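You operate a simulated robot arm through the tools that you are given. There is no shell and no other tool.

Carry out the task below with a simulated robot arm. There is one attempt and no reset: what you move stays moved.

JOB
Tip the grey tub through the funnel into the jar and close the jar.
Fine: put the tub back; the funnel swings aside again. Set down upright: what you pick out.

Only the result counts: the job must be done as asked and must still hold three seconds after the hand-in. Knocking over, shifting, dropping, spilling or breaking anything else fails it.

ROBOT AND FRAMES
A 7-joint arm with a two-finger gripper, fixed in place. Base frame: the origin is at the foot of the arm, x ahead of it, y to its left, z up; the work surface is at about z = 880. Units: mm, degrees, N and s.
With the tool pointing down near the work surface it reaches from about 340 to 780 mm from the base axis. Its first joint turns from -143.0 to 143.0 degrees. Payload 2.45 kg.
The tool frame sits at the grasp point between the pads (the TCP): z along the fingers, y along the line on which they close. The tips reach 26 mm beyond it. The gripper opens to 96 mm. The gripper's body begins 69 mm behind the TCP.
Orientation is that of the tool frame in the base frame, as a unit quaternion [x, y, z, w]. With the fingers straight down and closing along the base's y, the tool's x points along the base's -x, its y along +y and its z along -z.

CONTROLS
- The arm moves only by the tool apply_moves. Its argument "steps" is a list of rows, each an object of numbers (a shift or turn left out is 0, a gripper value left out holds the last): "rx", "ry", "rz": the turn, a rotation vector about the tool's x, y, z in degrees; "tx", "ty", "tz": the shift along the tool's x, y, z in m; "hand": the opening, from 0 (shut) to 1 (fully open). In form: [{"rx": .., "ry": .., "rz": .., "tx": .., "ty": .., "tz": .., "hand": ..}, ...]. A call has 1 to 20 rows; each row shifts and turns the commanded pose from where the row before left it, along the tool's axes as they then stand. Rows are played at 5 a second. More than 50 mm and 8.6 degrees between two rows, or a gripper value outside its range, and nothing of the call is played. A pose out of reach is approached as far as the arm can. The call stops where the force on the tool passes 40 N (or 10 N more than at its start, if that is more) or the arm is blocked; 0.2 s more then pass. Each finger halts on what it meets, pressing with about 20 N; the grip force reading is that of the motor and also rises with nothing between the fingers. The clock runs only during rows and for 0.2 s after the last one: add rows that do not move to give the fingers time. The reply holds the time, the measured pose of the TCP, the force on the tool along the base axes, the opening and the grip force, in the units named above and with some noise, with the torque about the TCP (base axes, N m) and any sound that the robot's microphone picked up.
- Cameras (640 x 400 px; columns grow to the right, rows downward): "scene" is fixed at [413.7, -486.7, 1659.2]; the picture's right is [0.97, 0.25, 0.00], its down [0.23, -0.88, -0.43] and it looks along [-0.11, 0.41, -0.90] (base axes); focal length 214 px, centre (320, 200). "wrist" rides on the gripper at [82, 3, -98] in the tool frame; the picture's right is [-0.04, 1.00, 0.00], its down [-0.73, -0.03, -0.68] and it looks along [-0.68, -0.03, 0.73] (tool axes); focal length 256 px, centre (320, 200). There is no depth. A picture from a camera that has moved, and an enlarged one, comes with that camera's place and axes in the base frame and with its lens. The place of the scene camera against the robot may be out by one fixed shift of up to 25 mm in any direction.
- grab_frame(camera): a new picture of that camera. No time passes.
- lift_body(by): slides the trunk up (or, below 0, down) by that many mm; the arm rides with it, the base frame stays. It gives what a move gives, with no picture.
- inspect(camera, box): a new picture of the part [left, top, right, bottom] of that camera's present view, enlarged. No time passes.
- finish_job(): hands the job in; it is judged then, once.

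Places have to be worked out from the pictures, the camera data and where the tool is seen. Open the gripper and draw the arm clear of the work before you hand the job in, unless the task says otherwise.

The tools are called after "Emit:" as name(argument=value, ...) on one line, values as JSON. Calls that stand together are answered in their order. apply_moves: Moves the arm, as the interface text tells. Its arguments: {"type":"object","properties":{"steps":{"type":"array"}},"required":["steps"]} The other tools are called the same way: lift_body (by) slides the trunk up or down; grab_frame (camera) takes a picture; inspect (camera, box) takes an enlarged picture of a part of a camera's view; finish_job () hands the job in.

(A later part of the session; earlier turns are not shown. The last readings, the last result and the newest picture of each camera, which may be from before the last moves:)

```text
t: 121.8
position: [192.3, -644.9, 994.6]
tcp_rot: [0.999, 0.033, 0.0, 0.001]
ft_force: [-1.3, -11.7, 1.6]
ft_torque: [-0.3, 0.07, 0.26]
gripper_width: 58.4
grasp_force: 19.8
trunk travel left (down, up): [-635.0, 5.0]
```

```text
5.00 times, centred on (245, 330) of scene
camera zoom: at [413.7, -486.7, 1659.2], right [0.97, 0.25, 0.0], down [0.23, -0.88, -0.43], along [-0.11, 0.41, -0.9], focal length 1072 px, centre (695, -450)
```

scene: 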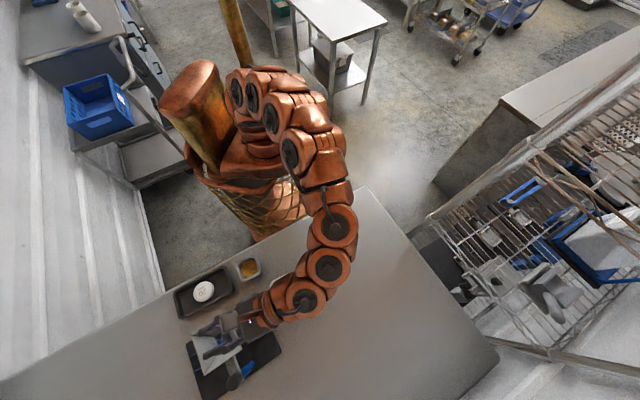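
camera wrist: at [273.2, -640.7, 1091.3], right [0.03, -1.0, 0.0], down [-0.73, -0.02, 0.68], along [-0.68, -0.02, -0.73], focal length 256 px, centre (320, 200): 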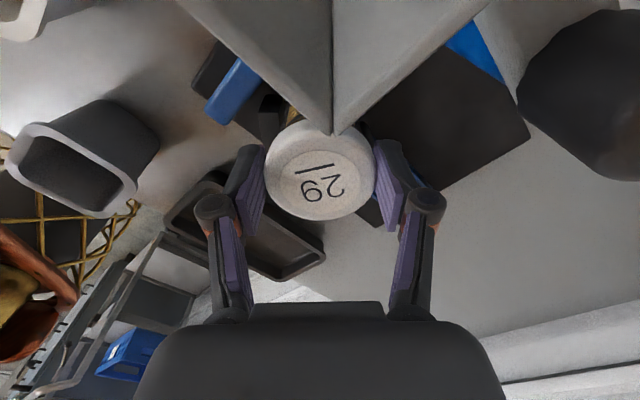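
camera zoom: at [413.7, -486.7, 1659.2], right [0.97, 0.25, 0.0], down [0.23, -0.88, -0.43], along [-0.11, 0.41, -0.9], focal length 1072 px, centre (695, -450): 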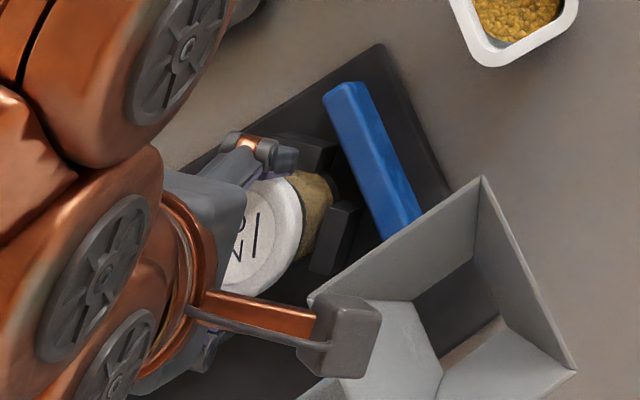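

The lid has slipped ≈12° in the pads because the jar now resists turning, i.e. it is engaging, while a side force has built up. I open the fingers and rise to inspect the lid on the jar.

Emit:
apply_moves(steps=[{"hand": 0.64}, {"hand": 0.68}, {"hand": 0.8}, {"tx": 0}, {"tz": -0.02}, {"tz": -0.04}, {"tz": -0.04}, {"tx": 0}])

Emit:
grab_frame(camera="wrist")

Emit:
inspect(camera="wrist", box=[250, 20, 390, 150])

Emit:
inspect(camera="scene", box=[200, 290, 290, 370])

```text
t: 123.6
position: [191.1, -642.9, 1094.2]
tcp_rot: [0.999, 0.034, 0.0, 0.002]
ft_force: [0.4, 0.1, 0.4]
ft_torque: [-0.03, 0.0, 0.02]
gripper_width: 76.7
grasp_force: 0.1
trunk travel left (down, up): [-635.0, 5.0]
```

```text
taken
camera wrist: at [273.0, -639.2, 1191.9], right [0.03, -1.0, 0.0], down [-0.73, -0.02, 0.68], along [-0.68, -0.02, -0.73], focal length 256 px, centre (320, 200)
```

wrist: 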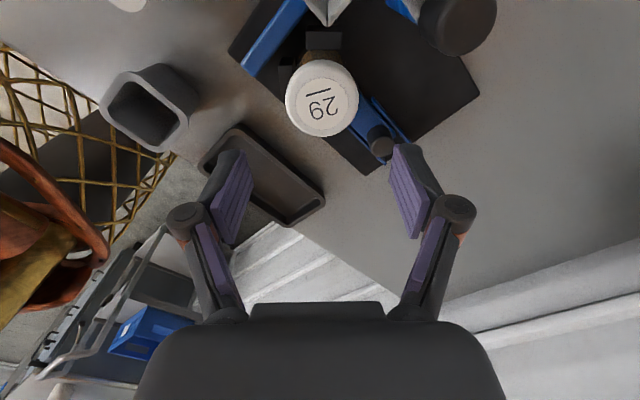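

```text
3.08 times, centred on (320, 85) of wrist
camera zoom: at [273.0, -639.2, 1191.9], right [0.03, -1.0, 0.0], down [-0.73, -0.02, 0.68], along [-0.68, -0.02, -0.73], focal length 788 px, centre (320, 554)
```

zoom: 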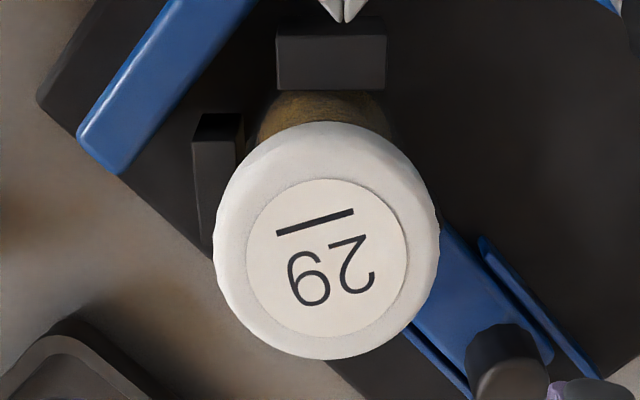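

```text
5.00 times, centred on (245, 330) of scene
camera zoom: at [413.7, -486.7, 1659.2], right [0.97, 0.25, 0.0], down [0.23, -0.88, -0.43], along [-0.11, 0.41, -0.9], focal length 1072 px, centre (695, -450)
```

zoom: 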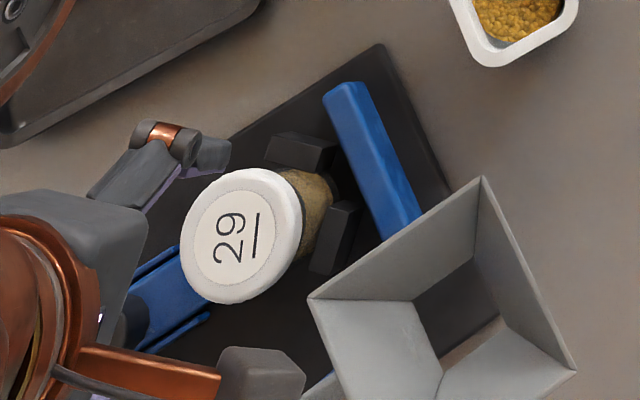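

The lid sits level on the jar. I turn the wrist back (for more turning range) and, on the way at yaw ≈0°, look at the lid/jar alignment in x.

Emit:
apply_moves(steps=[{"rz": -7.9}, {"rz": -7.9}, {"rz": -7.9}, {"rz": -7.9}, {"rz": -7.9}, {"rz": -7.9}, {"rz": -7.9}, {"rz": -7.9}, {"rz": -7.9}, {"rz": -7.9}, {"rz": -7.9}, {"tx": 0}])

Emit:
inspect(camera="wrist", box=[250, 20, 390, 150])

Emit:
grab_frame(camera="wrist")

```text
t: 126.2
position: [192.3, -643.4, 1092.9]
tcp_rot: [0.701, 0.713, 0.0, -0.001]
ft_force: [0.3, 0.1, 0.0]
ft_torque: [0.0, 0.02, 0.0]
gripper_width: 77.1
grasp_force: 0.1
trunk travel left (down, up): [-635.0, 5.0]
```

```text
3.08 times, centred on (320, 85) of wrist
camera zoom: at [194.2, -560.4, 1191.6], right [1.0, -0.02, 0.0], down [-0.02, -0.73, 0.68], along [-0.02, -0.68, -0.73], focal length 788 px, centre (320, 554)
```

zoom: 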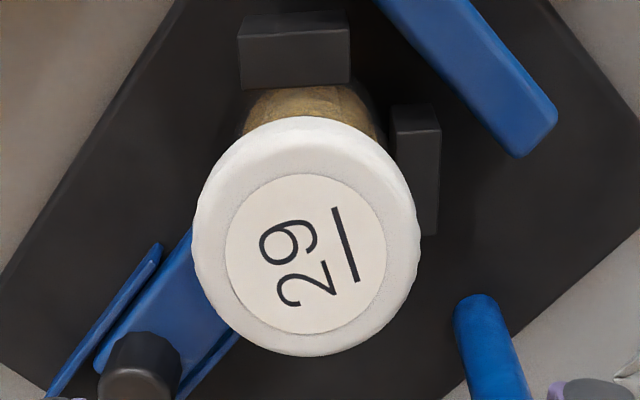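

```text
taken
camera wrist: at [194.2, -560.4, 1191.6], right [1.0, -0.02, 0.0], down [-0.02, -0.73, 0.68], along [-0.02, -0.68, -0.73], focal length 256 px, centre (320, 200)
```

wrist: 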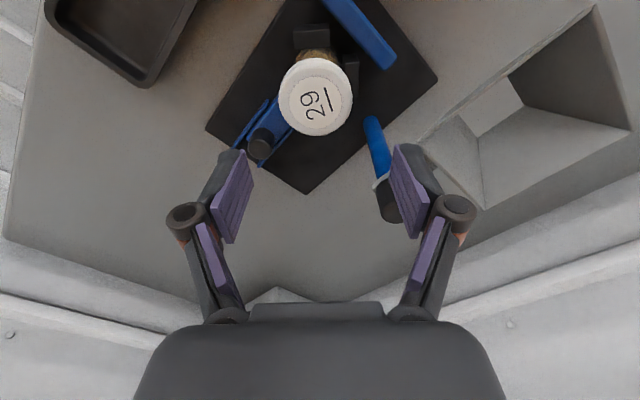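

At this yaw the lid appears about 2 mm to the -x side of the jar axis. I zoom in to measure both outlines precisely.

Emit:
inspect(camera="wrist", box=[285, 25, 350, 70])

Emit:
inspect(camera="wrist", box=[270, 45, 370, 145])

```text
8.89 times, centred on (318, 48) of wrist
camera zoom: at [194.2, -560.4, 1191.6], right [1.0, -0.02, 0.0], down [-0.02, -0.73, 0.68], along [-0.02, -0.68, -0.73], focal length 2276 px, centre (342, 1556)
```

zoom: 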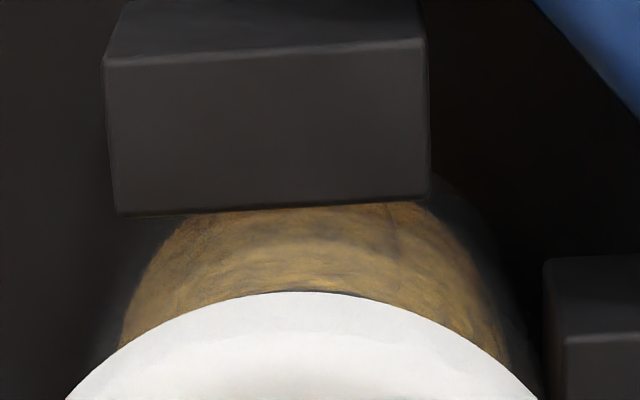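

```text
4.00 times, centred on (320, 95) of wrist
camera zoom: at [194.2, -560.4, 1191.6], right [1.0, -0.02, 0.0], down [-0.02, -0.73, 0.68], along [-0.02, -0.68, -0.73], focal length 1024 px, centre (320, 620)
```

zoom: 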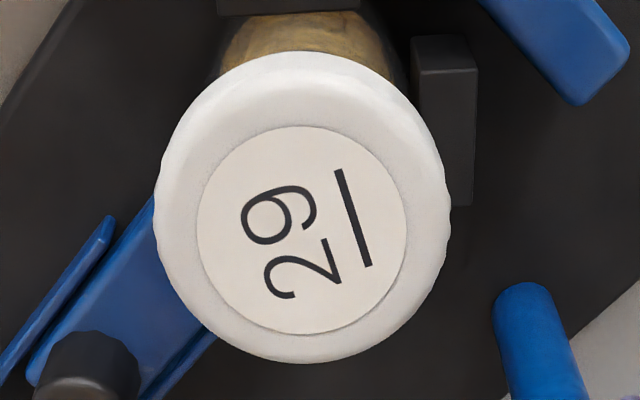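

The lid is within about 1 mm of the jar axis and its lower edge is now ≈3 mm below the rim, so it is captured and starting to wind on. I'll re-grip centred on it with the wrist turned to the start of its range (yaw 130°) for a long clockwise turn.

Emit:
apply_moves(steps=[{"tx": -0.0014, "ty": -0.0034}, {"rz": -7.6}, {"rz": -7.6}, {"rz": -7.6}, {"rz": -7.6}, {"rz": -7.6}, {"rz": -7.6}, {"rz": -7.6}, {"rz": -7.6}, {"rz": -7.6}, {"rz": -7.6}, {"rz": -7.6}, {"rz": -7.6}, {"rz": -7.6}, {"rz": -7.6}, {"rz": -7.6}, {"rz": -7.6}, {"rz": -7.6}, {"tx": 0}])

Emit:
inspect(camera="wrist", box=[250, 20, 390, 150])

```text
t: 130.2
position: [189.4, -644.7, 1093.2]
tcp_rot: [-0.342, 0.94, -0.001, -0.001]
ft_force: [1.0, 0.1, -0.9]
ft_torque: [0.0, -0.03, 0.02]
gripper_width: 77.0
grasp_force: 0.1
trunk travel left (down, up): [-635.0, 5.0]
```

```text
3.08 times, centred on (320, 85) of wrist
camera zoom: at [124.4, -693.7, 1191.8], right [-0.61, 0.79, 0.0], down [0.58, 0.45, 0.68], along [0.54, 0.42, -0.74], focal length 788 px, centre (320, 554)
```

zoom: 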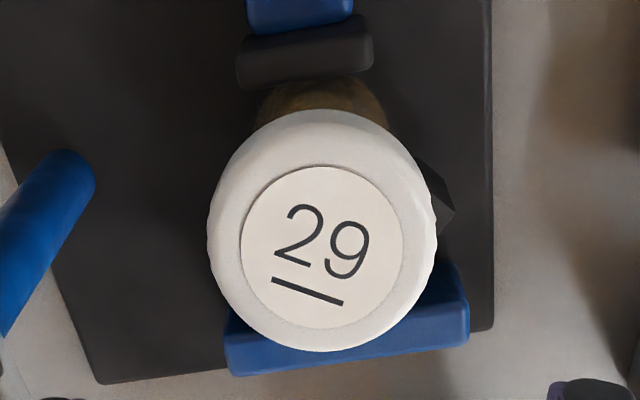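

Well centred (≈0.3 mm, ≈-1 mm), and the lid's edge is finely knurled – a screw cap. I descend around it to TCP ≈989.

Emit:
apply_moves(steps=[{"tz": 0.04}, {"tz": 0.04}, {"tz": 0.018}, {"tz": 0.006}, {"tx": 0}])

Emit:
apply_moves(steps=[{"hand": 0.72}, {"hand": 0.66}, {"hand": 0.6}, {"hand": 0.5}, {"tx": 0}, {"tx": 0}])

Emit:
inspect(camera="wrist", box=[255, 80, 385, 225])

```text
t: 131.4
position: [189.4, -645.1, 990.0]
tcp_rot: [-0.343, 0.94, 0.0, -0.001]
ft_force: [-0.7, 0.4, -0.3]
ft_torque: [0.04, -0.03, -0.01]
gripper_width: 76.8
grasp_force: 0.0
trunk travel left (down, up): [-635.0, 5.0]
```

```text
t: 132.8
position: [187.9, -645.2, 990.8]
tcp_rot: [-0.342, 0.94, 0.0, 0.0]
ft_force: [-1.5, 3.9, 2.1]
ft_torque: [0.07, 0.05, 0.02]
gripper_width: 57.8
grasp_force: 19.6
trunk travel left (down, up): [-635.0, 5.0]
```

```text
2.76 times, centred on (320, 152) of wrist
camera zoom: at [123.9, -693.8, 1088.3], right [-0.61, 0.79, 0.0], down [0.58, 0.45, 0.68], along [0.54, 0.41, -0.74], focal length 706 px, centre (320, 331)
```

zoom: 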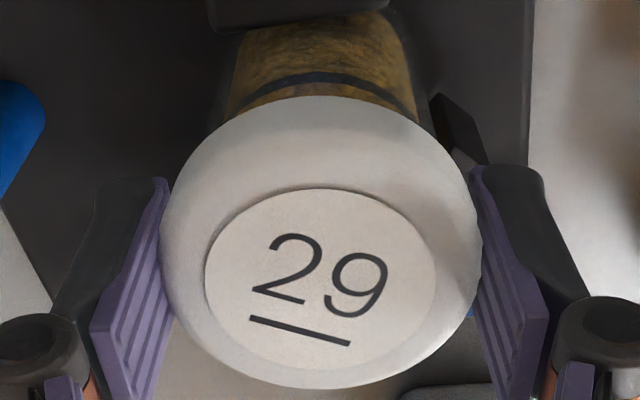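

Gripped; the small side force shows the lid is held centrally by the jar, so I nudge 0.5 mm to relax it and then turn clockwise 60°, with a slight feed, watching force and torque.

Emit:
apply_moves(steps=[{"ty": 0.0005}, {"tx": 0}, {"ty": 0.0001, "rz": 6, "tz": 5e-05}, {"ty": 0.0001, "rz": 6, "tz": 5e-05}, {"ty": 0.0001, "rz": 6, "tz": 5e-05}, {"ty": 0.0001, "rz": 6, "tz": 5e-05}, {"ty": 0.0001, "rz": 6, "tz": 5e-05}])

Emit:
apply_moves(steps=[{"ty": 0.0001, "rz": 6, "tz": 5e-05}, {"ty": 0.0001, "rz": 6, "tz": 5e-05}, {"ty": 0.0001, "rz": 6, "tz": 5e-05}, {"ty": 0.0001, "rz": 6, "tz": 5e-05}, {"ty": 0.0001, "rz": 6, "tz": 5e-05}])

Emit:
inspect(camera="wrist", box=[255, 80, 385, 225])

```text
t: 134.4
position: [188.1, -645.1, 991.3]
tcp_rot: [-0.086, 0.996, -0.001, -0.001]
ft_force: [4.3, -8.6, 7.9]
ft_torque: [-0.45, -0.21, 0.36]
gripper_width: 57.9
grasp_force: 20.4
trunk travel left (down, up): [-635.0, 5.0]
```

```text
t: 135.6
position: [187.5, -646.1, 988.8]
tcp_rot: [0.175, 0.985, -0.002, 0.0]
ft_force: [0.9, -17.3, 12.1]
ft_torque: [-0.52, 0.1, 0.55]
gripper_width: 57.9
grasp_force: 20.3
trunk travel left (down, up): [-635.0, 5.0]
```

```text
2.76 times, centred on (320, 152) of wrist
camera zoom: at [111.9, -612.2, 1086.7], right [0.38, 0.92, 0.0], down [0.68, -0.28, 0.68], along [0.63, -0.26, -0.73], focal length 706 px, centre (320, 331)
```

zoom: 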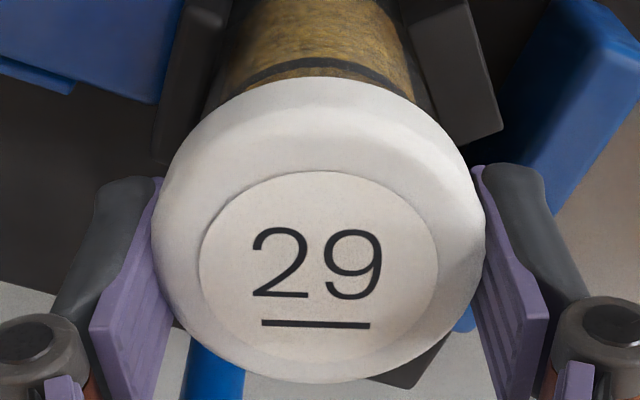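

Resistance rose to ≈0.5 N·m with side force, and the lid slipped ≈15° in the pads, but it also looks lower relative to the collar band. I release and rise to measure its height from the same viewpoint as before.

Emit:
apply_moves(steps=[{"hand": 0.64}, {"hand": 0.7}, {"hand": 0.8}, {"tx": 0}, {"tz": -0.024}, {"tz": -0.04}, {"tz": -0.04}, {"tx": 0}])

Emit:
inspect(camera="wrist", box=[250, 20, 390, 150])

Emit:
inspect(camera="wrist", box=[285, 25, 350, 70])

```text
t: 137.4
position: [187.9, -641.9, 1092.9]
tcp_rot: [0.175, 0.985, -0.001, -0.001]
ft_force: [-0.2, -0.2, -1.2]
ft_torque: [-0.01, -0.04, 0.03]
gripper_width: 77.1
grasp_force: 0.0
trunk travel left (down, up): [-635.0, 5.0]
```

```text
3.08 times, centred on (320, 85) of wrist
camera zoom: at [113.4, -610.4, 1191.2], right [0.38, 0.93, 0.0], down [0.68, -0.28, 0.68], along [0.63, -0.26, -0.74], focal length 788 px, centre (320, 554)
```

zoom: 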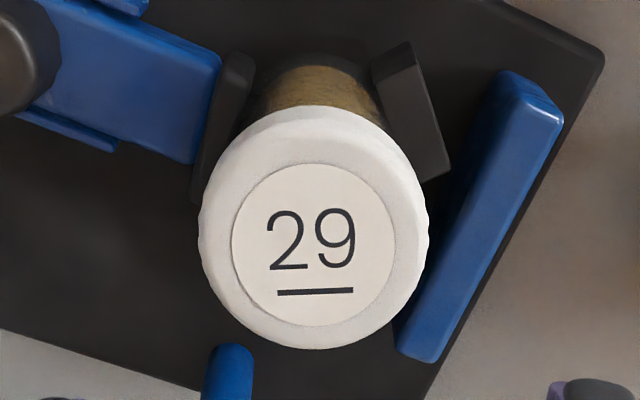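

```text
8.89 times, centred on (318, 48) of wrist
camera zoom: at [113.4, -610.4, 1191.2], right [0.38, 0.93, 0.0], down [0.68, -0.28, 0.68], along [0.63, -0.26, -0.74], focal length 2276 px, centre (342, 1556)
```

zoom: 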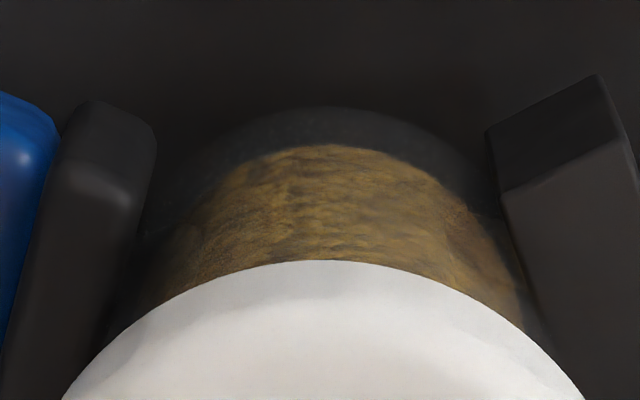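

The lid top has come down from ≈987 to ≈984.5, so it is going on; the side loads came from my tool drifting off its axis. I'll centre over it, close the fingers and press straight down gently on its middle, leaving it free to self-align.

Emit:
apply_moves(steps=[{"tx": -0.0013, "ty": -0.002, "hand": 0.0}, {"tx": 0}, {"tx": 0}, {"tx": 0}, {"tx": 0}, {"tz": 0.035}, {"tz": 0.035}, {"tx": 0}])

Emit:
grab_frame(camera="wrist")

```text
t: 139.2
position: [189.5, -645.3, 1022.9]
tcp_rot: [0.174, 0.985, -0.001, 0.0]
ft_force: [-1.4, 0.3, 0.5]
ft_torque: [-0.02, 0.01, -0.01]
gripper_width: 0.4
grasp_force: 20.5
trunk travel left (down, up): [-635.0, 5.0]
```

```text
taken
camera wrist: at [113.6, -613.8, 1121.3], right [0.38, 0.93, 0.0], down [0.68, -0.28, 0.68], along [0.63, -0.26, -0.73], focal length 256 px, centre (320, 200)
```

wrist: 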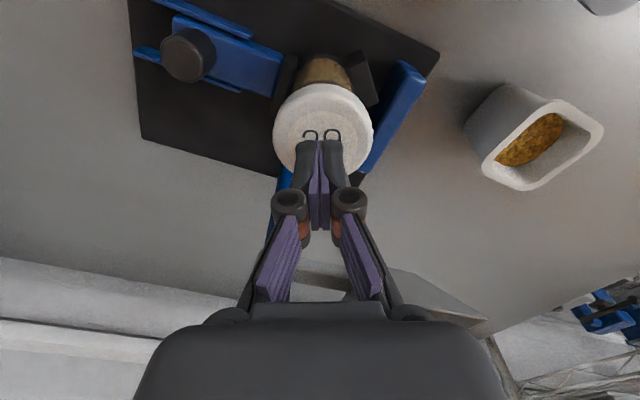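

The closed fingertips are over the lid's middle. I come down to contact and press in small steps.

Emit:
apply_moves(steps=[{"tz": 0.006}, {"tz": 0.004}, {"tz": 0.002}, {"tx": 0}])

Emit:
apply_moves(steps=[{"tz": 0.001}, {"tz": 0.001}, {"tx": 0}])

Emit:
apply_moves(steps=[{"tz": 0.001}, {"tz": 0.001}, {"tx": 0}])

```text
t: 140.2
position: [189.5, -644.7, 1013.3]
tcp_rot: [0.173, 0.985, -0.002, -0.001]
ft_force: [0.0, -1.4, 17.6]
ft_torque: [0.02, 0.05, 0.0]
gripper_width: 6.0
grasp_force: 20.3
trunk travel left (down, up): [-635.0, 5.0]
```

```text
t: 141.0
position: [188.6, -645.4, 1011.4]
tcp_rot: [0.174, 0.985, -0.004, 0.001]
ft_force: [-1.9, 6.5, 23.9]
ft_torque: [0.19, 0.12, -0.04]
gripper_width: 5.7
grasp_force: 20.2
trunk travel left (down, up): [-635.0, 5.0]
stopped in row 3: the force on the tool passed its limit at 41 N (the readings are from after the stop); the commanded pose is now the measured one
```

```text
t: 141.6
position: [189.7, -646.0, 1011.6]
tcp_rot: [0.174, 0.985, -0.005, 0.002]
ft_force: [-1.6, 8.5, 26.8]
ft_torque: [0.25, 0.17, -0.05]
gripper_width: 5.8
grasp_force: 20.2
trunk travel left (down, up): [-635.0, 5.0]
stopped in row 3: the force on the tool passed its limit at 42 N (the readings are from after the stop); the commanded pose is now the measured one
```

Pressing to ≈40 N did not move it at all, so it is definitely a thread and must be turned. I back off, rise, and re-measure to set up a properly centred turn.

Emit:
apply_moves(steps=[{"tz": -0.005}, {"tz": -0.03}, {"tz": -0.045, "hand": 0.8}, {"tx": 0}, {"tx": 0}, {"tx": 0}, {"tx": 0}, {"tx": 0}])

Emit:
inspect(camera="wrist", box=[250, 20, 390, 150])

```text
t: 143.4
position: [190.3, -646.9, 1091.0]
tcp_rot: [0.174, 0.985, -0.004, 0.001]
ft_force: [-0.2, -0.2, 0.3]
ft_torque: [-0.02, 0.0, 0.02]
gripper_width: 76.6
grasp_force: 0.0
trunk travel left (down, up): [-635.0, 5.0]
```

```text
3.08 times, centred on (320, 85) of wrist
camera zoom: at [113.6, -614.1, 1188.1], right [0.38, 0.93, -0.01], down [0.68, -0.27, 0.68], along [0.63, -0.26, -0.73], focal length 788 px, centre (320, 554)
```

zoom: 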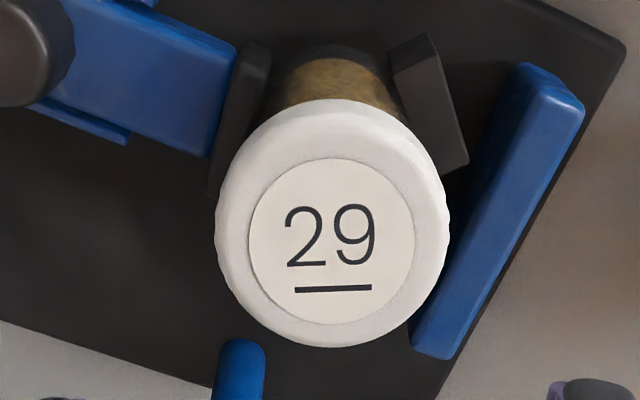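

I correct the small tilt picked up during the press, re-centre (≈+1.1, +2.8 mm) and turn back to yaw 130° for the next clockwise stroke.

Emit:
apply_moves(steps=[{"rx": -0.44, "ry": 0.16}, {"tx": 0.0011, "ty": 0.0028}, {"rz": -7.5}, {"rz": -7.5}, {"rz": -7.5}, {"rz": -7.5}, {"rz": -7.5}, {"rz": -7.5}, {"rz": -7.5}, {"rz": -7.5}, {"tx": 0}, {"tx": 0}])

Emit:
inspect(camera="wrist", box=[250, 20, 390, 150])

```text
t: 146.0
position: [189.2, -644.1, 1089.4]
tcp_rot: [-0.342, 0.94, -0.001, 0.0]
ft_force: [0.0, -0.6, 0.4]
ft_torque: [0.02, 0.01, -0.01]
gripper_width: 76.9
grasp_force: 0.0
trunk travel left (down, up): [-635.0, 5.0]
```

```text
3.08 times, centred on (320, 85) of wrist
camera zoom: at [124.6, -693.0, 1188.0], right [-0.61, 0.79, 0.0], down [0.58, 0.45, 0.68], along [0.54, 0.42, -0.73], focal length 788 px, centre (320, 554)
```

zoom: 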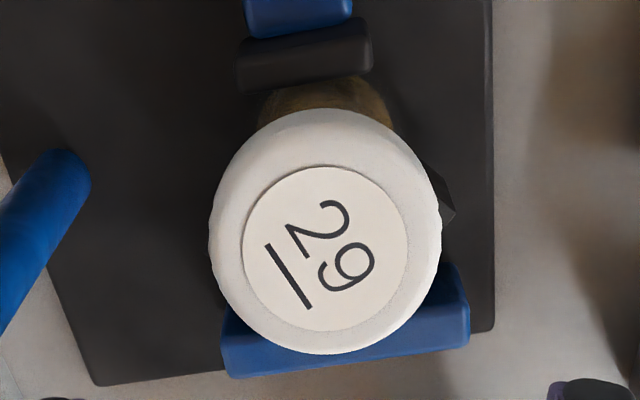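

The lid has turned ≈40° clockwise since the previous look and sunk ≈2 mm, so turning works. I shift 1 mm to centre, descend and grip for the next stroke.

Emit:
apply_moves(steps=[{"ty": 0.001}, {"tz": 0.04}, {"tz": 0.04}, {"tz": 0.018}, {"tz": 0.004}, {"tx": 0}])

Emit:
apply_moves(steps=[{"hand": 0.72}, {"hand": 0.66}, {"hand": 0.6}, {"hand": 0.5}, {"tx": 0}, {"tx": 0}])

```text
t: 147.4
position: [189.9, -644.1, 988.6]
tcp_rot: [-0.342, 0.94, 0.0, 0.0]
ft_force: [-0.2, 0.2, 0.6]
ft_torque: [0.0, 0.01, -0.02]
gripper_width: 76.5
grasp_force: 0.1
trunk travel left (down, up): [-635.0, 5.0]
```

```text
t: 148.8
position: [189.1, -644.2, 988.5]
tcp_rot: [-0.342, 0.94, 0.001, 0.0]
ft_force: [-3.2, 5.0, 3.3]
ft_torque: [0.2, 0.12, 0.01]
gripper_width: 57.9
grasp_force: 20.3
trunk travel left (down, up): [-635.0, 5.0]
```

The lid pushes the tool ≈6 N along +y-tool; I follow it by 1 mm and re-read.

Emit:
apply_moves(steps=[{"ty": 0.001}, {"tx": 0}, {"tx": 0}])

Emit:
apply_moves(steps=[{"rz": 5, "tz": 0.0001}, {"rz": 5, "tz": 0.0001}, {"rz": 5, "tz": 0.0001}, {"tx": 0}])

```text
t: 149.6
position: [189.3, -643.5, 989.6]
tcp_rot: [-0.342, 0.94, 0.0, 0.0]
ft_force: [0.2, -1.7, 1.8]
ft_torque: [-0.09, -0.03, 0.01]
gripper_width: 57.6
grasp_force: 19.8
trunk travel left (down, up): [-635.0, 5.0]
```

```text
t: 150.6
position: [189.8, -643.0, 988.2]
tcp_rot: [-0.216, 0.976, 0.0, 0.0]
ft_force: [8.2, -12.1, 15.0]
ft_torque: [-0.31, -0.2, 0.22]
gripper_width: 57.8
grasp_force: 19.7
trunk travel left (down, up): [-635.0, 5.0]
```

Side force builds up again within 15°, so the lid may be sitting slightly tilted or cross-started. I release it and take a low side view to see how it sits.

Emit:
apply_moves(steps=[{"rz": -5, "tz": -0.0005}, {"rz": -5}, {"hand": 0.64}, {"hand": 0.7}, {"hand": 0.8}, {"tx": 0}, {"tz": -0.03}, {"tz": -0.04}, {"tz": -0.03}, {"tx": 0}])

Emit:
apply_moves(steps=[{"rz": 8}, {"rz": 8}, {"rz": 8}, {"rz": 8}, {"rz": 8}, {"rz": 8}, {"rz": 8}, {"rz": 8}, {"rz": 8}, {"rz": 8}, {"rz": 8}, {"rz": 8}, {"rz": 8}, {"rz": 8}, {"rz": 8}, {"tx": 0}])

Emit:
inspect(camera="wrist", box=[250, 20, 390, 150])

```text
t: 152.8
position: [188.8, -641.9, 1088.7]
tcp_rot: [-0.301, 0.954, 0.001, 0.001]
ft_force: [-0.4, -0.6, -0.4]
ft_torque: [0.0, 0.0, 0.01]
gripper_width: 77.1
grasp_force: 0.0
trunk travel left (down, up): [-635.0, 5.0]
```

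```text
t: 156.2
position: [188.6, -642.3, 1087.0]
tcp_rot: [0.676, 0.737, 0.001, 0.0]
ft_force: [-0.4, -0.6, -0.6]
ft_torque: [0.03, 0.0, 0.03]
gripper_width: 76.7
grasp_force: 0.0
trunk travel left (down, up): [-635.0, 5.0]
```

```text
3.08 times, centred on (320, 85) of wrist
camera zoom: at [184.5, -560.0, 1186.1], right [1.0, 0.05, 0.0], down [0.03, -0.73, 0.68], along [0.03, -0.68, -0.73], focal length 788 px, centre (320, 554)
```

zoom: 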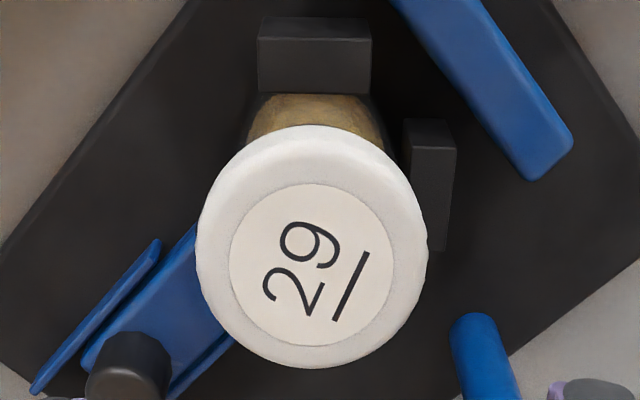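

I move back toward the robot and lean the tool so the camera looks almost horizontally at the lid.

Emit:
apply_moves(steps=[{"tx": 0.036}, {"tx": 0.036}, {"tx": 0.036}, {"ry": -6.25}, {"ry": -6.25}, {"ry": -6.25}, {"ry": -6.25}, {"tx": 0.0172, "tz": 0.0368}, {"tx": 0.0172, "tz": 0.0368}, {"tx": 0.0172, "tz": 0.0368}, {"tx": 0}])

Emit:
grab_frame(camera="wrist")

Emit:
inspect(camera="wrist", box=[270, 130, 370, 220])

```text
t: 158.6
position: [177.8, -535.4, 964.8]
tcp_rot: [0.66, 0.719, -0.146, 0.16]
ft_force: [0.4, -1.2, 0.4]
ft_torque: [-0.02, -0.01, -0.01]
gripper_width: 76.8
grasp_force: 0.1
trunk travel left (down, up): [-635.0, 5.0]
```

```text
taken
camera wrist: at [171.8, -418.3, 1019.5], right [1.0, 0.05, 0.02], down [0.0, -0.38, 0.93], along [0.05, -0.92, -0.38], focal length 256 px, centre (320, 200)
```

wrist: 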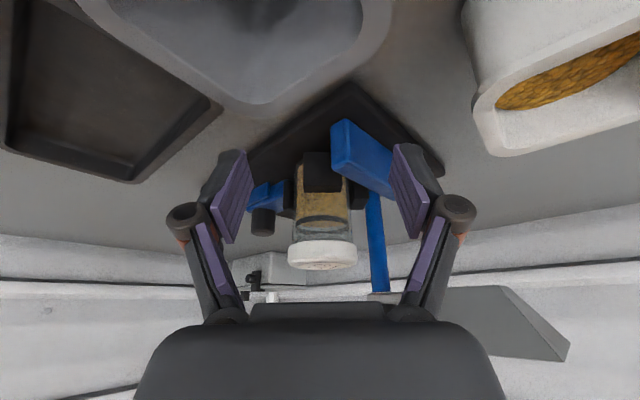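

```text
4.44 times, centred on (320, 175) of wrist
camera zoom: at [171.8, -418.3, 1019.5], right [1.0, 0.05, 0.02], down [0.0, -0.38, 0.93], along [0.05, -0.92, -0.38], focal length 1138 px, centre (320, 311)
```

zoom: 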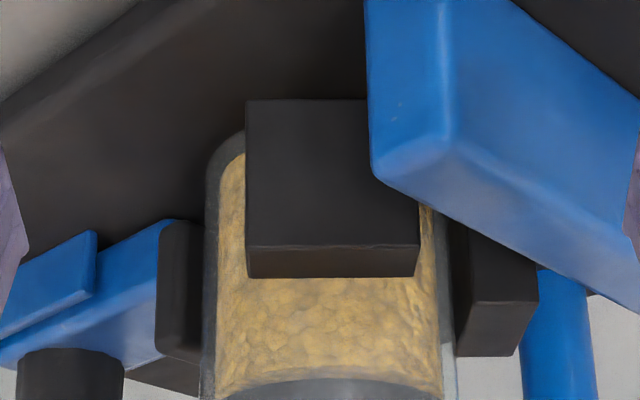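

An excellent side view. I zoom on the lid and jar neck.

Emit:
inspect(camera="wrist", box=[275, 195, 370, 280])

Emit:
inspect(camera="wrist", box=[280, 150, 370, 290])

```text
4.71 times, centred on (322, 238) of wrist
camera zoom: at [171.8, -418.3, 1019.5], right [1.0, 0.05, 0.02], down [0.0, -0.38, 0.93], along [0.05, -0.92, -0.38], focal length 1205 px, centre (308, 24)
```

zoom: 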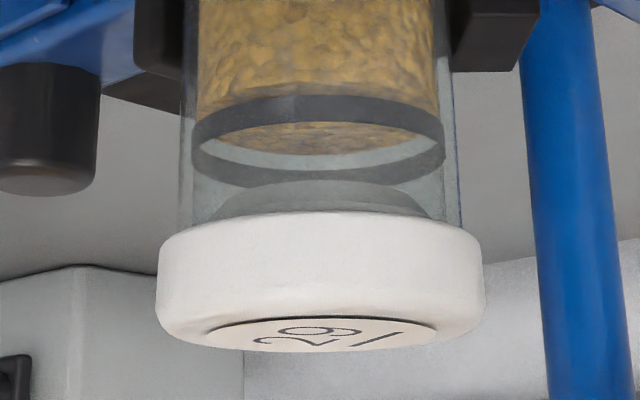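

```text
2.86 times, centred on (325, 220) of wrist
camera zoom: at [171.8, -418.3, 1019.5], right [1.0, 0.05, 0.02], down [0.0, -0.38, 0.93], along [0.05, -0.92, -0.38], focal length 731 px, centre (306, 143)
```

zoom: 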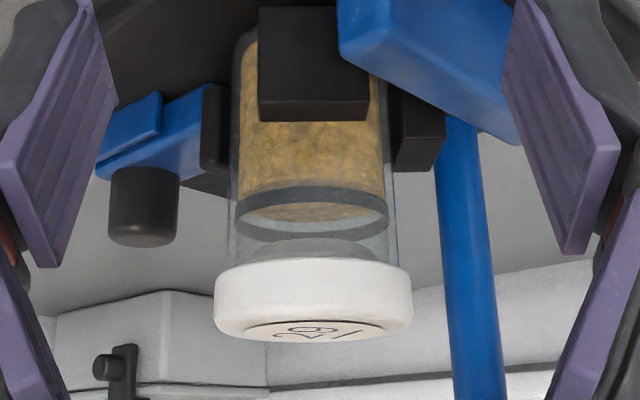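

The side view settles it: the lid sits level and centred in x on the jar, its inner plug inside the mouth and its skirt edge at the rim height. I want to know whether it is just resting or locked; first I check from a perpendicular side (looking along +x) that it is centred in y too.

Emit:
apply_moves(steps=[{"tx": -0.0172, "tz": -0.0368}, {"tx": -0.0172, "tz": -0.0368}, {"tx": -0.0172, "tz": -0.0368}, {"ry": 6.25}, {"ry": 6.25}, {"ry": 6.25}, {"ry": 6.25}, {"tx": 0}])

Emit:
apply_moves(steps=[{"rz": -7.7}, {"rz": -7.7}, {"rz": -7.7}, {"rz": -7.7}, {"rz": -7.7}, {"rz": -7.7}, {"rz": -7.7}, {"rz": -7.7}, {"rz": -7.7}, {"rz": -7.7}, {"rz": -7.7}, {"tx": 0}])

```text
t: 160.4
position: [179.0, -533.7, 1088.6]
tcp_rot: [0.675, 0.738, 0.001, 0.001]
ft_force: [0.6, 1.6, -0.6]
ft_torque: [-0.02, 0.0, 0.0]
gripper_width: 76.8
grasp_force: 0.1
trunk travel left (down, up): [-635.0, 5.0]
```

```text
t: 163.0
position: [179.5, -534.6, 1088.4]
tcp_rot: [0.001, 1.0, 0.001, 0.0]
ft_force: [0.1, 0.3, -0.7]
ft_torque: [0.03, -0.02, 0.02]
gripper_width: 76.8
grasp_force: 0.0
trunk travel left (down, up): [-635.0, 5.0]
```

Now I go to the -x side of the jar and take the same low side view looking along +x.

Emit:
apply_moves(steps=[{"tx": 0.025, "ty": -0.027}, {"tx": 0.025, "ty": -0.027}, {"tx": 0.025, "ty": -0.027}, {"tx": 0.025, "ty": -0.027}, {"ry": -6.25}, {"ry": -6.25}, {"ry": -6.25}, {"ry": -6.25}, {"tx": 0.0172, "tz": 0.0368}, {"tx": 0.0172, "tz": 0.0368}, {"tx": 0.0155, "tz": 0.033}, {"tx": 0}])

Emit:
grab_frame(camera="wrist")

Emit:
inspect(camera="wrist", box=[275, 190, 370, 280])

```text
t: 165.6
position: [77.5, -643.9, 970.0]
tcp_rot: [0.003, 0.976, 0.0, 0.217]
ft_force: [0.7, -0.3, 0.3]
ft_torque: [0.0, 0.02, 0.0]
gripper_width: 77.0
grasp_force: 0.1
trunk travel left (down, up): [-635.0, 5.0]
```

```text
taken
camera wrist: at [-37.2, -638.4, 1024.4], right [0.04, 1.0, 0.02], down [0.38, -0.03, 0.93], along [0.93, -0.03, -0.38], focal length 256 px, centre (320, 200)
```

wrist: 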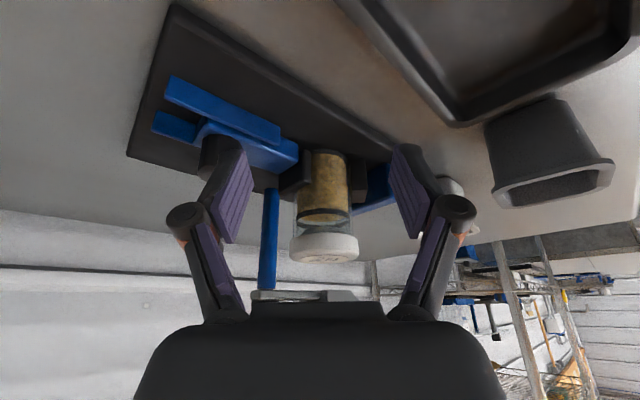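

```text
4.44 times, centred on (322, 235) of wrist
camera zoom: at [-37.2, -638.4, 1024.4], right [0.04, 1.0, 0.02], down [0.38, -0.03, 0.93], along [0.93, -0.03, -0.38], focal length 1138 px, centre (309, 44)
```

zoom: 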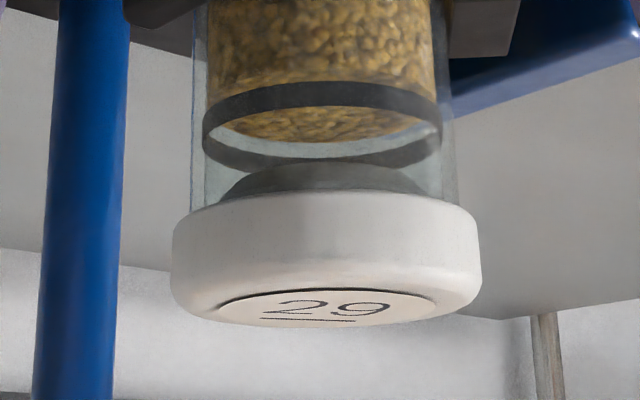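

From this side the lid is also level and centred to ≈0.5 mm, with its plug inside the mouth. To learn whether it is merely resting or already locked I'll grip it centrally and try a gentle lift.

Emit:
apply_moves(steps=[{"tx": -0.0172, "tz": -0.0368}, {"tx": -0.0172, "tz": -0.0368}, {"tx": -0.0155, "tz": -0.033}, {"ry": 6.25}, {"ry": 6.25}, {"ry": 6.25}, {"ry": 6.25}, {"tx": -0.0275}, {"tx": -0.0275}, {"tx": -0.0275}, {"tx": -0.0275}, {"tx": 0}])

Emit:
grab_frame(camera="wrist")

Emit:
inspect(camera="wrist", box=[250, 20, 390, 150])

```text
t: 168.2
position: [187.8, -643.6, 1087.5]
tcp_rot: [0.003, 1.0, 0.0, 0.0]
ft_force: [1.0, -0.1, -0.2]
ft_torque: [0.01, -0.01, 0.01]
gripper_width: 76.8
grasp_force: 0.1
trunk travel left (down, up): [-635.0, 5.0]
```

```text
taken
camera wrist: at [106.6, -638.8, 1185.6], right [0.04, 1.0, 0.0], down [0.73, -0.03, 0.68], along [0.68, -0.03, -0.73], focal length 256 px, centre (320, 200)
```

wrist: 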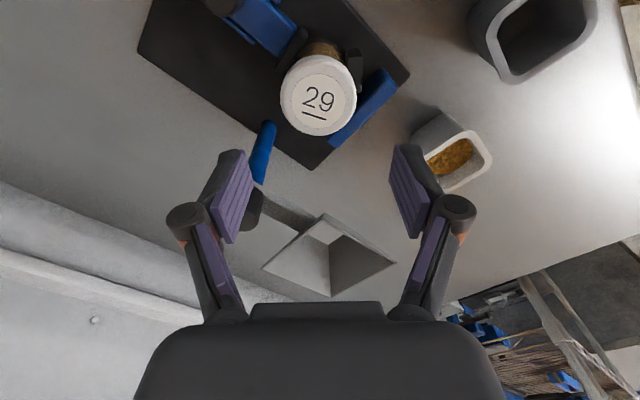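

```text
3.08 times, centred on (320, 85) of wrist
camera zoom: at [106.6, -638.8, 1185.6], right [0.04, 1.0, 0.0], down [0.73, -0.03, 0.68], along [0.68, -0.03, -0.73], focal length 788 px, centre (320, 554)
```

zoom: 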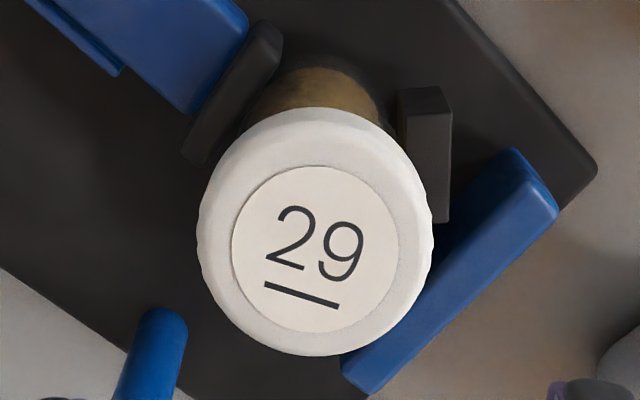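

The lid is ≈1.4 mm off the tool axis in both x and y here; I centre on it, rotate to yaw ≈46° and check again.

Emit:
apply_moves(steps=[{"tx": 0.0014, "ty": -0.0014}, {"rz": 7.4}, {"rz": 7.4}, {"rz": 7.4}, {"rz": 7.4}, {"rz": 7.4}, {"rz": 7.4}, {"tx": 0}])

Emit:
inspect(camera="wrist", box=[250, 20, 390, 150])

```text
t: 170.0
position: [186.9, -644.5, 1089.3]
tcp_rot: [0.38, 0.925, 0.001, 0.0]
ft_force: [-0.4, -0.3, -0.5]
ft_torque: [0.0, 0.0, -0.01]
gripper_width: 76.9
grasp_force: 0.1
trunk travel left (down, up): [-635.0, 5.0]
```

```text
3.08 times, centred on (320, 85) of wrist
camera zoom: at [130.8, -583.5, 1186.4], right [0.73, 0.68, 0.0], down [0.5, -0.54, 0.68], along [0.46, -0.5, -0.73], focal length 788 px, centre (320, 554)
```

zoom: 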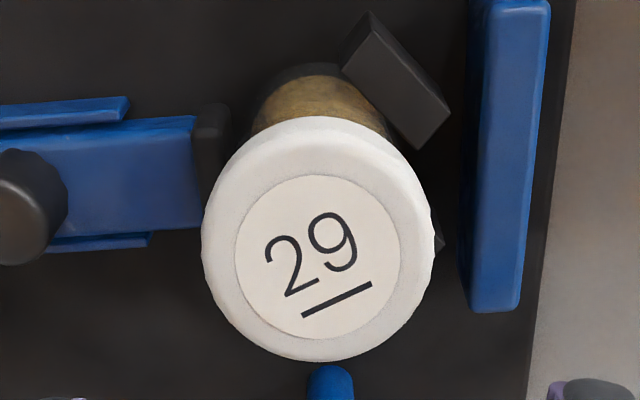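

Centred within ≈1 mm. I descend, grip the lid, relax any side force, then do a 3 mm lift test.

Emit:
apply_moves(steps=[{"ty": -0.0008}, {"tz": 0.04}, {"tz": 0.04}, {"tz": 0.019}, {"tx": 0}])

Emit:
apply_moves(steps=[{"hand": 0.72}, {"hand": 0.66}, {"hand": 0.6}, {"hand": 0.5}, {"tx": 0}, {"tx": 0}])

Emit:
apply_moves(steps=[{"tz": -0.001}, {"tz": -0.001}, {"tx": 0}])

```text
t: 171.2
position: [185.7, -643.9, 988.8]
tcp_rot: [0.38, 0.925, 0.0, 0.0]
ft_force: [-1.0, -0.1, 0.1]
ft_torque: [0.01, -0.01, -0.01]
gripper_width: 76.8
grasp_force: 0.0
trunk travel left (down, up): [-635.0, 5.0]
```

```text
t: 172.6
position: [186.3, -645.1, 989.5]
tcp_rot: [0.38, 0.925, -0.001, 0.0]
ft_force: [1.7, 0.5, 1.8]
ft_torque: [0.05, 0.01, 0.01]
gripper_width: 57.5
grasp_force: 19.9
trunk travel left (down, up): [-635.0, 5.0]
```

```text
t: 173.4
position: [186.7, -643.8, 990.5]
tcp_rot: [0.381, 0.925, 0.0, 0.0]
ft_force: [2.5, 0.5, -9.5]
ft_torque: [0.05, -0.24, -0.02]
gripper_width: 57.7
grasp_force: 19.8
trunk travel left (down, up): [-635.0, 5.0]
```

Lifting meets ≈10 N of resistance, so the lid is engaged on a thread, not just resting. I restore the height and now tighten clockwise from this well-centred grip, watching the torque about z.

Emit:
apply_moves(steps=[{"tz": 0.001}, {"tz": 0.001}, {"tx": 0}])

Emit:
apply_moves(steps=[{"rz": 4}, {"rz": 4}, {"rz": 4}])

```text
t: 174.2
position: [186.0, -645.6, 988.4]
tcp_rot: [0.38, 0.925, 0.0, 0.0]
ft_force: [2.3, 4.3, 1.9]
ft_torque: [0.23, -0.08, 0.01]
gripper_width: 57.8
grasp_force: 20.4
trunk travel left (down, up): [-635.0, 5.0]
```

```text
t: 175.0
position: [186.5, -645.9, 988.9]
tcp_rot: [0.475, 0.88, -0.001, 0.001]
ft_force: [6.4, -0.6, 1.5]
ft_torque: [-0.07, -0.19, 0.23]
gripper_width: 57.7
grasp_force: 20.1
trunk travel left (down, up): [-635.0, 5.0]
```

Torque builds (0.23 N·m at 12°) with a side force of 6 N. I follow the side force slightly and continue turning.

Emit:
apply_moves(steps=[{"tx": -0.0007, "ty": 0.0009}, {"rz": 4}, {"rz": 4}, {"rz": 4}])

Emit:
inspect(camera="wrist", box=[255, 80, 385, 225])

```text
t: 176.0
position: [187.2, -645.7, 989.0]
tcp_rot: [0.565, 0.825, 0.0, 0.001]
ft_force: [1.3, 3.9, 2.8]
ft_torque: [0.24, -0.05, 0.23]
gripper_width: 57.7
grasp_force: 20.5
trunk travel left (down, up): [-635.0, 5.0]
```

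```text
2.76 times, centred on (320, 152) of wrist
camera zoom: at [160.1, -566.4, 1087.2], right [0.95, 0.32, 0.0], down [0.24, -0.69, 0.68], along [0.22, -0.64, -0.73], focal length 706 px, centre (320, 331)
```

zoom: 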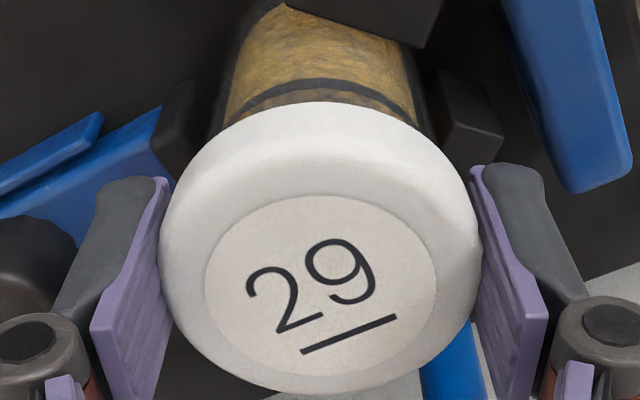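

The lid is turning with the gripper at a steady ≈0.23 N·m. I keep going in ≈24° steps, following the small side forces.

Emit:
apply_moves(steps=[{"tx": 0.0005, "ty": 0.0004}, {"rz": 6, "tz": 5e-05}, {"rz": 6, "tz": 5e-05}, {"rz": 6, "tz": 5e-05}, {"rz": 6, "tz": 5e-05}])

```text
t: 177.2
position: [190.3, -644.1, 989.9]
tcp_rot: [0.723, 0.691, 0.001, 0.001]
ft_force: [6.4, 0.2, 5.5]
ft_torque: [0.05, -0.29, 0.35]
gripper_width: 57.8
grasp_force: 19.6
trunk travel left (down, up): [-635.0, 5.0]
```

Torque 0.35 N·m, side force along the finger axis; I follow it by 1 mm and continue.

Emit:
apply_moves(steps=[{"tx": 0.0001, "ty": 0.0011}, {"rz": 6}, {"rz": 6}, {"rz": 6}])

Emit:
inspect(camera="wrist", box=[255, 80, 385, 225])

```text
t: 178.2
position: [188.6, -643.9, 988.8]
tcp_rot: [0.823, 0.568, 0.001, 0.0]
ft_force: [-0.3, -3.5, 6.9]
ft_torque: [-0.11, -0.05, 0.36]
gripper_width: 57.7
grasp_force: 20.3
trunk travel left (down, up): [-635.0, 5.0]
```

```text
2.76 times, centred on (320, 152) of wrist
camera zoom: at [219.9, -568.0, 1086.7], right [0.92, -0.39, 0.0], down [-0.29, -0.68, 0.68], along [-0.27, -0.62, -0.73], focal length 706 px, centre (320, 331)
```

zoom: 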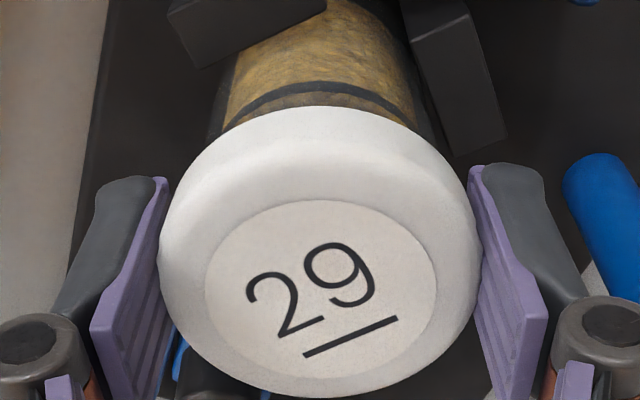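

The lid is still turning rigidly with the gripper (66° this stroke) at ≈0.36 N·m. I continue to about -69°.

Emit:
apply_moves(steps=[{"tx": -0.0003, "ty": 0.0002}, {"rz": 6}, {"rz": 6}, {"rz": 6}, {"rz": 6}])

Emit:
apply_moves(steps=[{"rz": 6}, {"rz": 6}, {"rz": 6}, {"rz": 6}])

Emit:
inspect(camera="wrist", box=[255, 80, 385, 225])

```text
t: 179.4
position: [190.0, -644.8, 990.3]
tcp_rot: [0.923, 0.385, 0.0, 0.0]
ft_force: [4.6, 2.5, 1.0]
ft_torque: [0.15, -0.13, 0.07]
gripper_width: 57.8
grasp_force: 19.8
trunk travel left (down, up): [-635.0, 5.0]
```

```text
t: 180.4
position: [187.4, -643.9, 988.2]
tcp_rot: [0.983, 0.184, 0.0, 0.0]
ft_force: [5.2, -3.5, 0.9]
ft_torque: [-0.24, -0.15, 0.26]
gripper_width: 57.3
grasp_force: 19.7
trunk travel left (down, up): [-635.0, 5.0]
```

```text
2.76 times, centred on (320, 152) of wrist
camera zoom: at [265.7, -617.5, 1086.8], right [0.32, -0.95, 0.0], down [-0.69, -0.24, 0.68], along [-0.64, -0.22, -0.73], focal length 706 px, centre (320, 331)
```

zoom: 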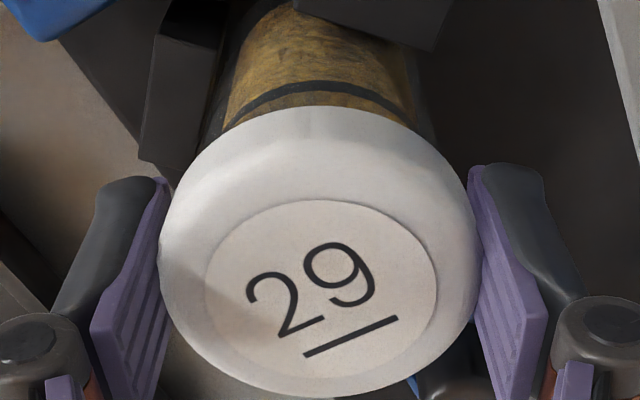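

The lid has now turned ≈114° in this stroke at a roughly constant friction torque with no further sinking, and it resists lifting – it is fully home and tight. I release it, rise, and take a final side view for confirmation.

Emit:
apply_moves(steps=[{"tx": 0}, {"hand": 0.62}, {"hand": 0.66}, {"hand": 0.72}, {"hand": 0.8}, {"tx": 0}, {"tz": -0.02}, {"tz": -0.04}, {"tz": -0.04}, {"tx": 0}])

Emit:
inspect(camera="wrist", box=[250, 20, 390, 150])

```text
t: 182.6
position: [187.9, -644.5, 1088.0]
tcp_rot: [0.983, 0.185, 0.0, 0.0]
ft_force: [-0.5, -0.1, 0.6]
ft_torque: [-0.02, -0.01, -0.01]
gripper_width: 76.7
grasp_force: 0.0
trunk travel left (down, up): [-635.0, 5.0]
```

```text
3.08 times, centred on (320, 85) of wrist
camera zoom: at [265.1, -617.0, 1186.9], right [0.33, -0.95, 0.0], down [-0.69, -0.24, 0.68], along [-0.64, -0.22, -0.73], focal length 788 px, centre (320, 554)
```

zoom: 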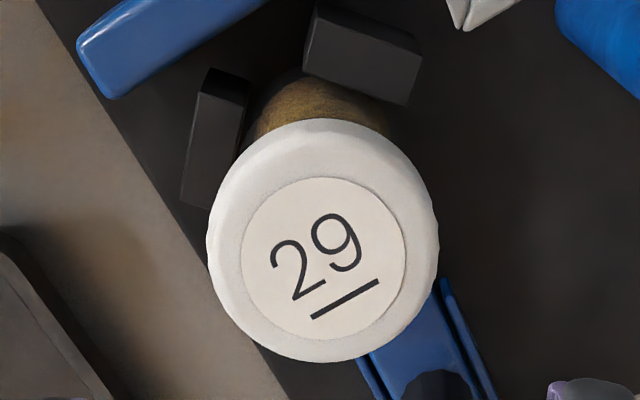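

I repeat the earlier side view (from the robot side) to compare lid height and alignment with the previous picture.

Emit:
apply_moves(steps=[{"rz": -7.41}, {"rz": -7.41}, {"rz": -7.41}, {"rz": -7.41}, {"rz": -7.41}, {"rz": -7.41}, {"rz": -7.41}, {"rz": -7.41}, {"rz": -7.41}, {"rz": -7.41}, {"tx": 0.036}, {"tx": 0.036}, {"tx": 0.036}, {"ry": -6.25}, {"ry": -6.25}, {"ry": -6.25}, {"ry": -6.25}, {"tx": 0}])

Emit:
apply_moves(steps=[{"tx": 0.0172, "tz": 0.0368}, {"tx": 0.0172, "tz": 0.0368}, {"tx": 0.0172, "tz": 0.0368}, {"tx": 0}])

Emit:
inspect(camera="wrist", box=[275, 195, 370, 280])

Emit:
grab_frame(camera="wrist")

```text
t: 186.4
position: [178.8, -537.4, 1088.9]
tcp_rot: [0.657, 0.722, -0.146, 0.161]
ft_force: [-0.4, 0.3, 0.2]
ft_torque: [0.01, -0.03, -0.01]
gripper_width: 76.5
grasp_force: 0.0
trunk travel left (down, up): [-635.0, 5.0]
```

```text
t: 187.4
position: [178.7, -537.5, 966.7]
tcp_rot: [0.657, 0.722, -0.145, 0.161]
ft_force: [0.6, -1.0, -0.7]
ft_torque: [-0.02, -0.02, -0.01]
gripper_width: 76.9
grasp_force: 0.1
trunk travel left (down, up): [-635.0, 5.0]
```

```text
4.71 times, centred on (322, 238) of wrist
camera zoom: at [170.0, -420.0, 1021.1], right [1.0, 0.06, 0.02], down [0.01, -0.38, 0.93], along [0.06, -0.92, -0.38], focal length 1205 px, centre (308, 24)
```

zoom: 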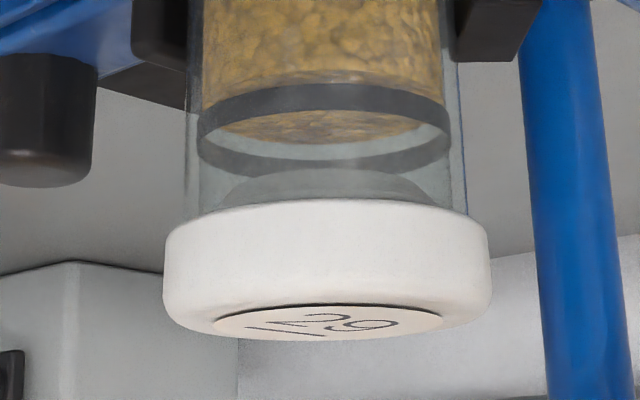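

```text
taken
camera wrist: at [170.0, -420.0, 1021.1], right [1.0, 0.06, 0.02], down [0.01, -0.38, 0.93], along [0.06, -0.92, -0.38], focal length 256 px, centre (320, 200)
```

wrist: 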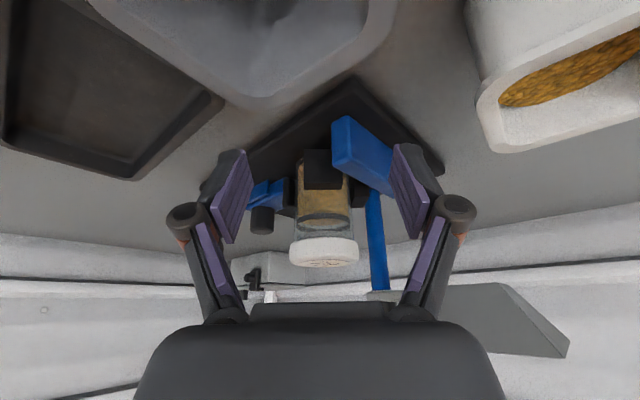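

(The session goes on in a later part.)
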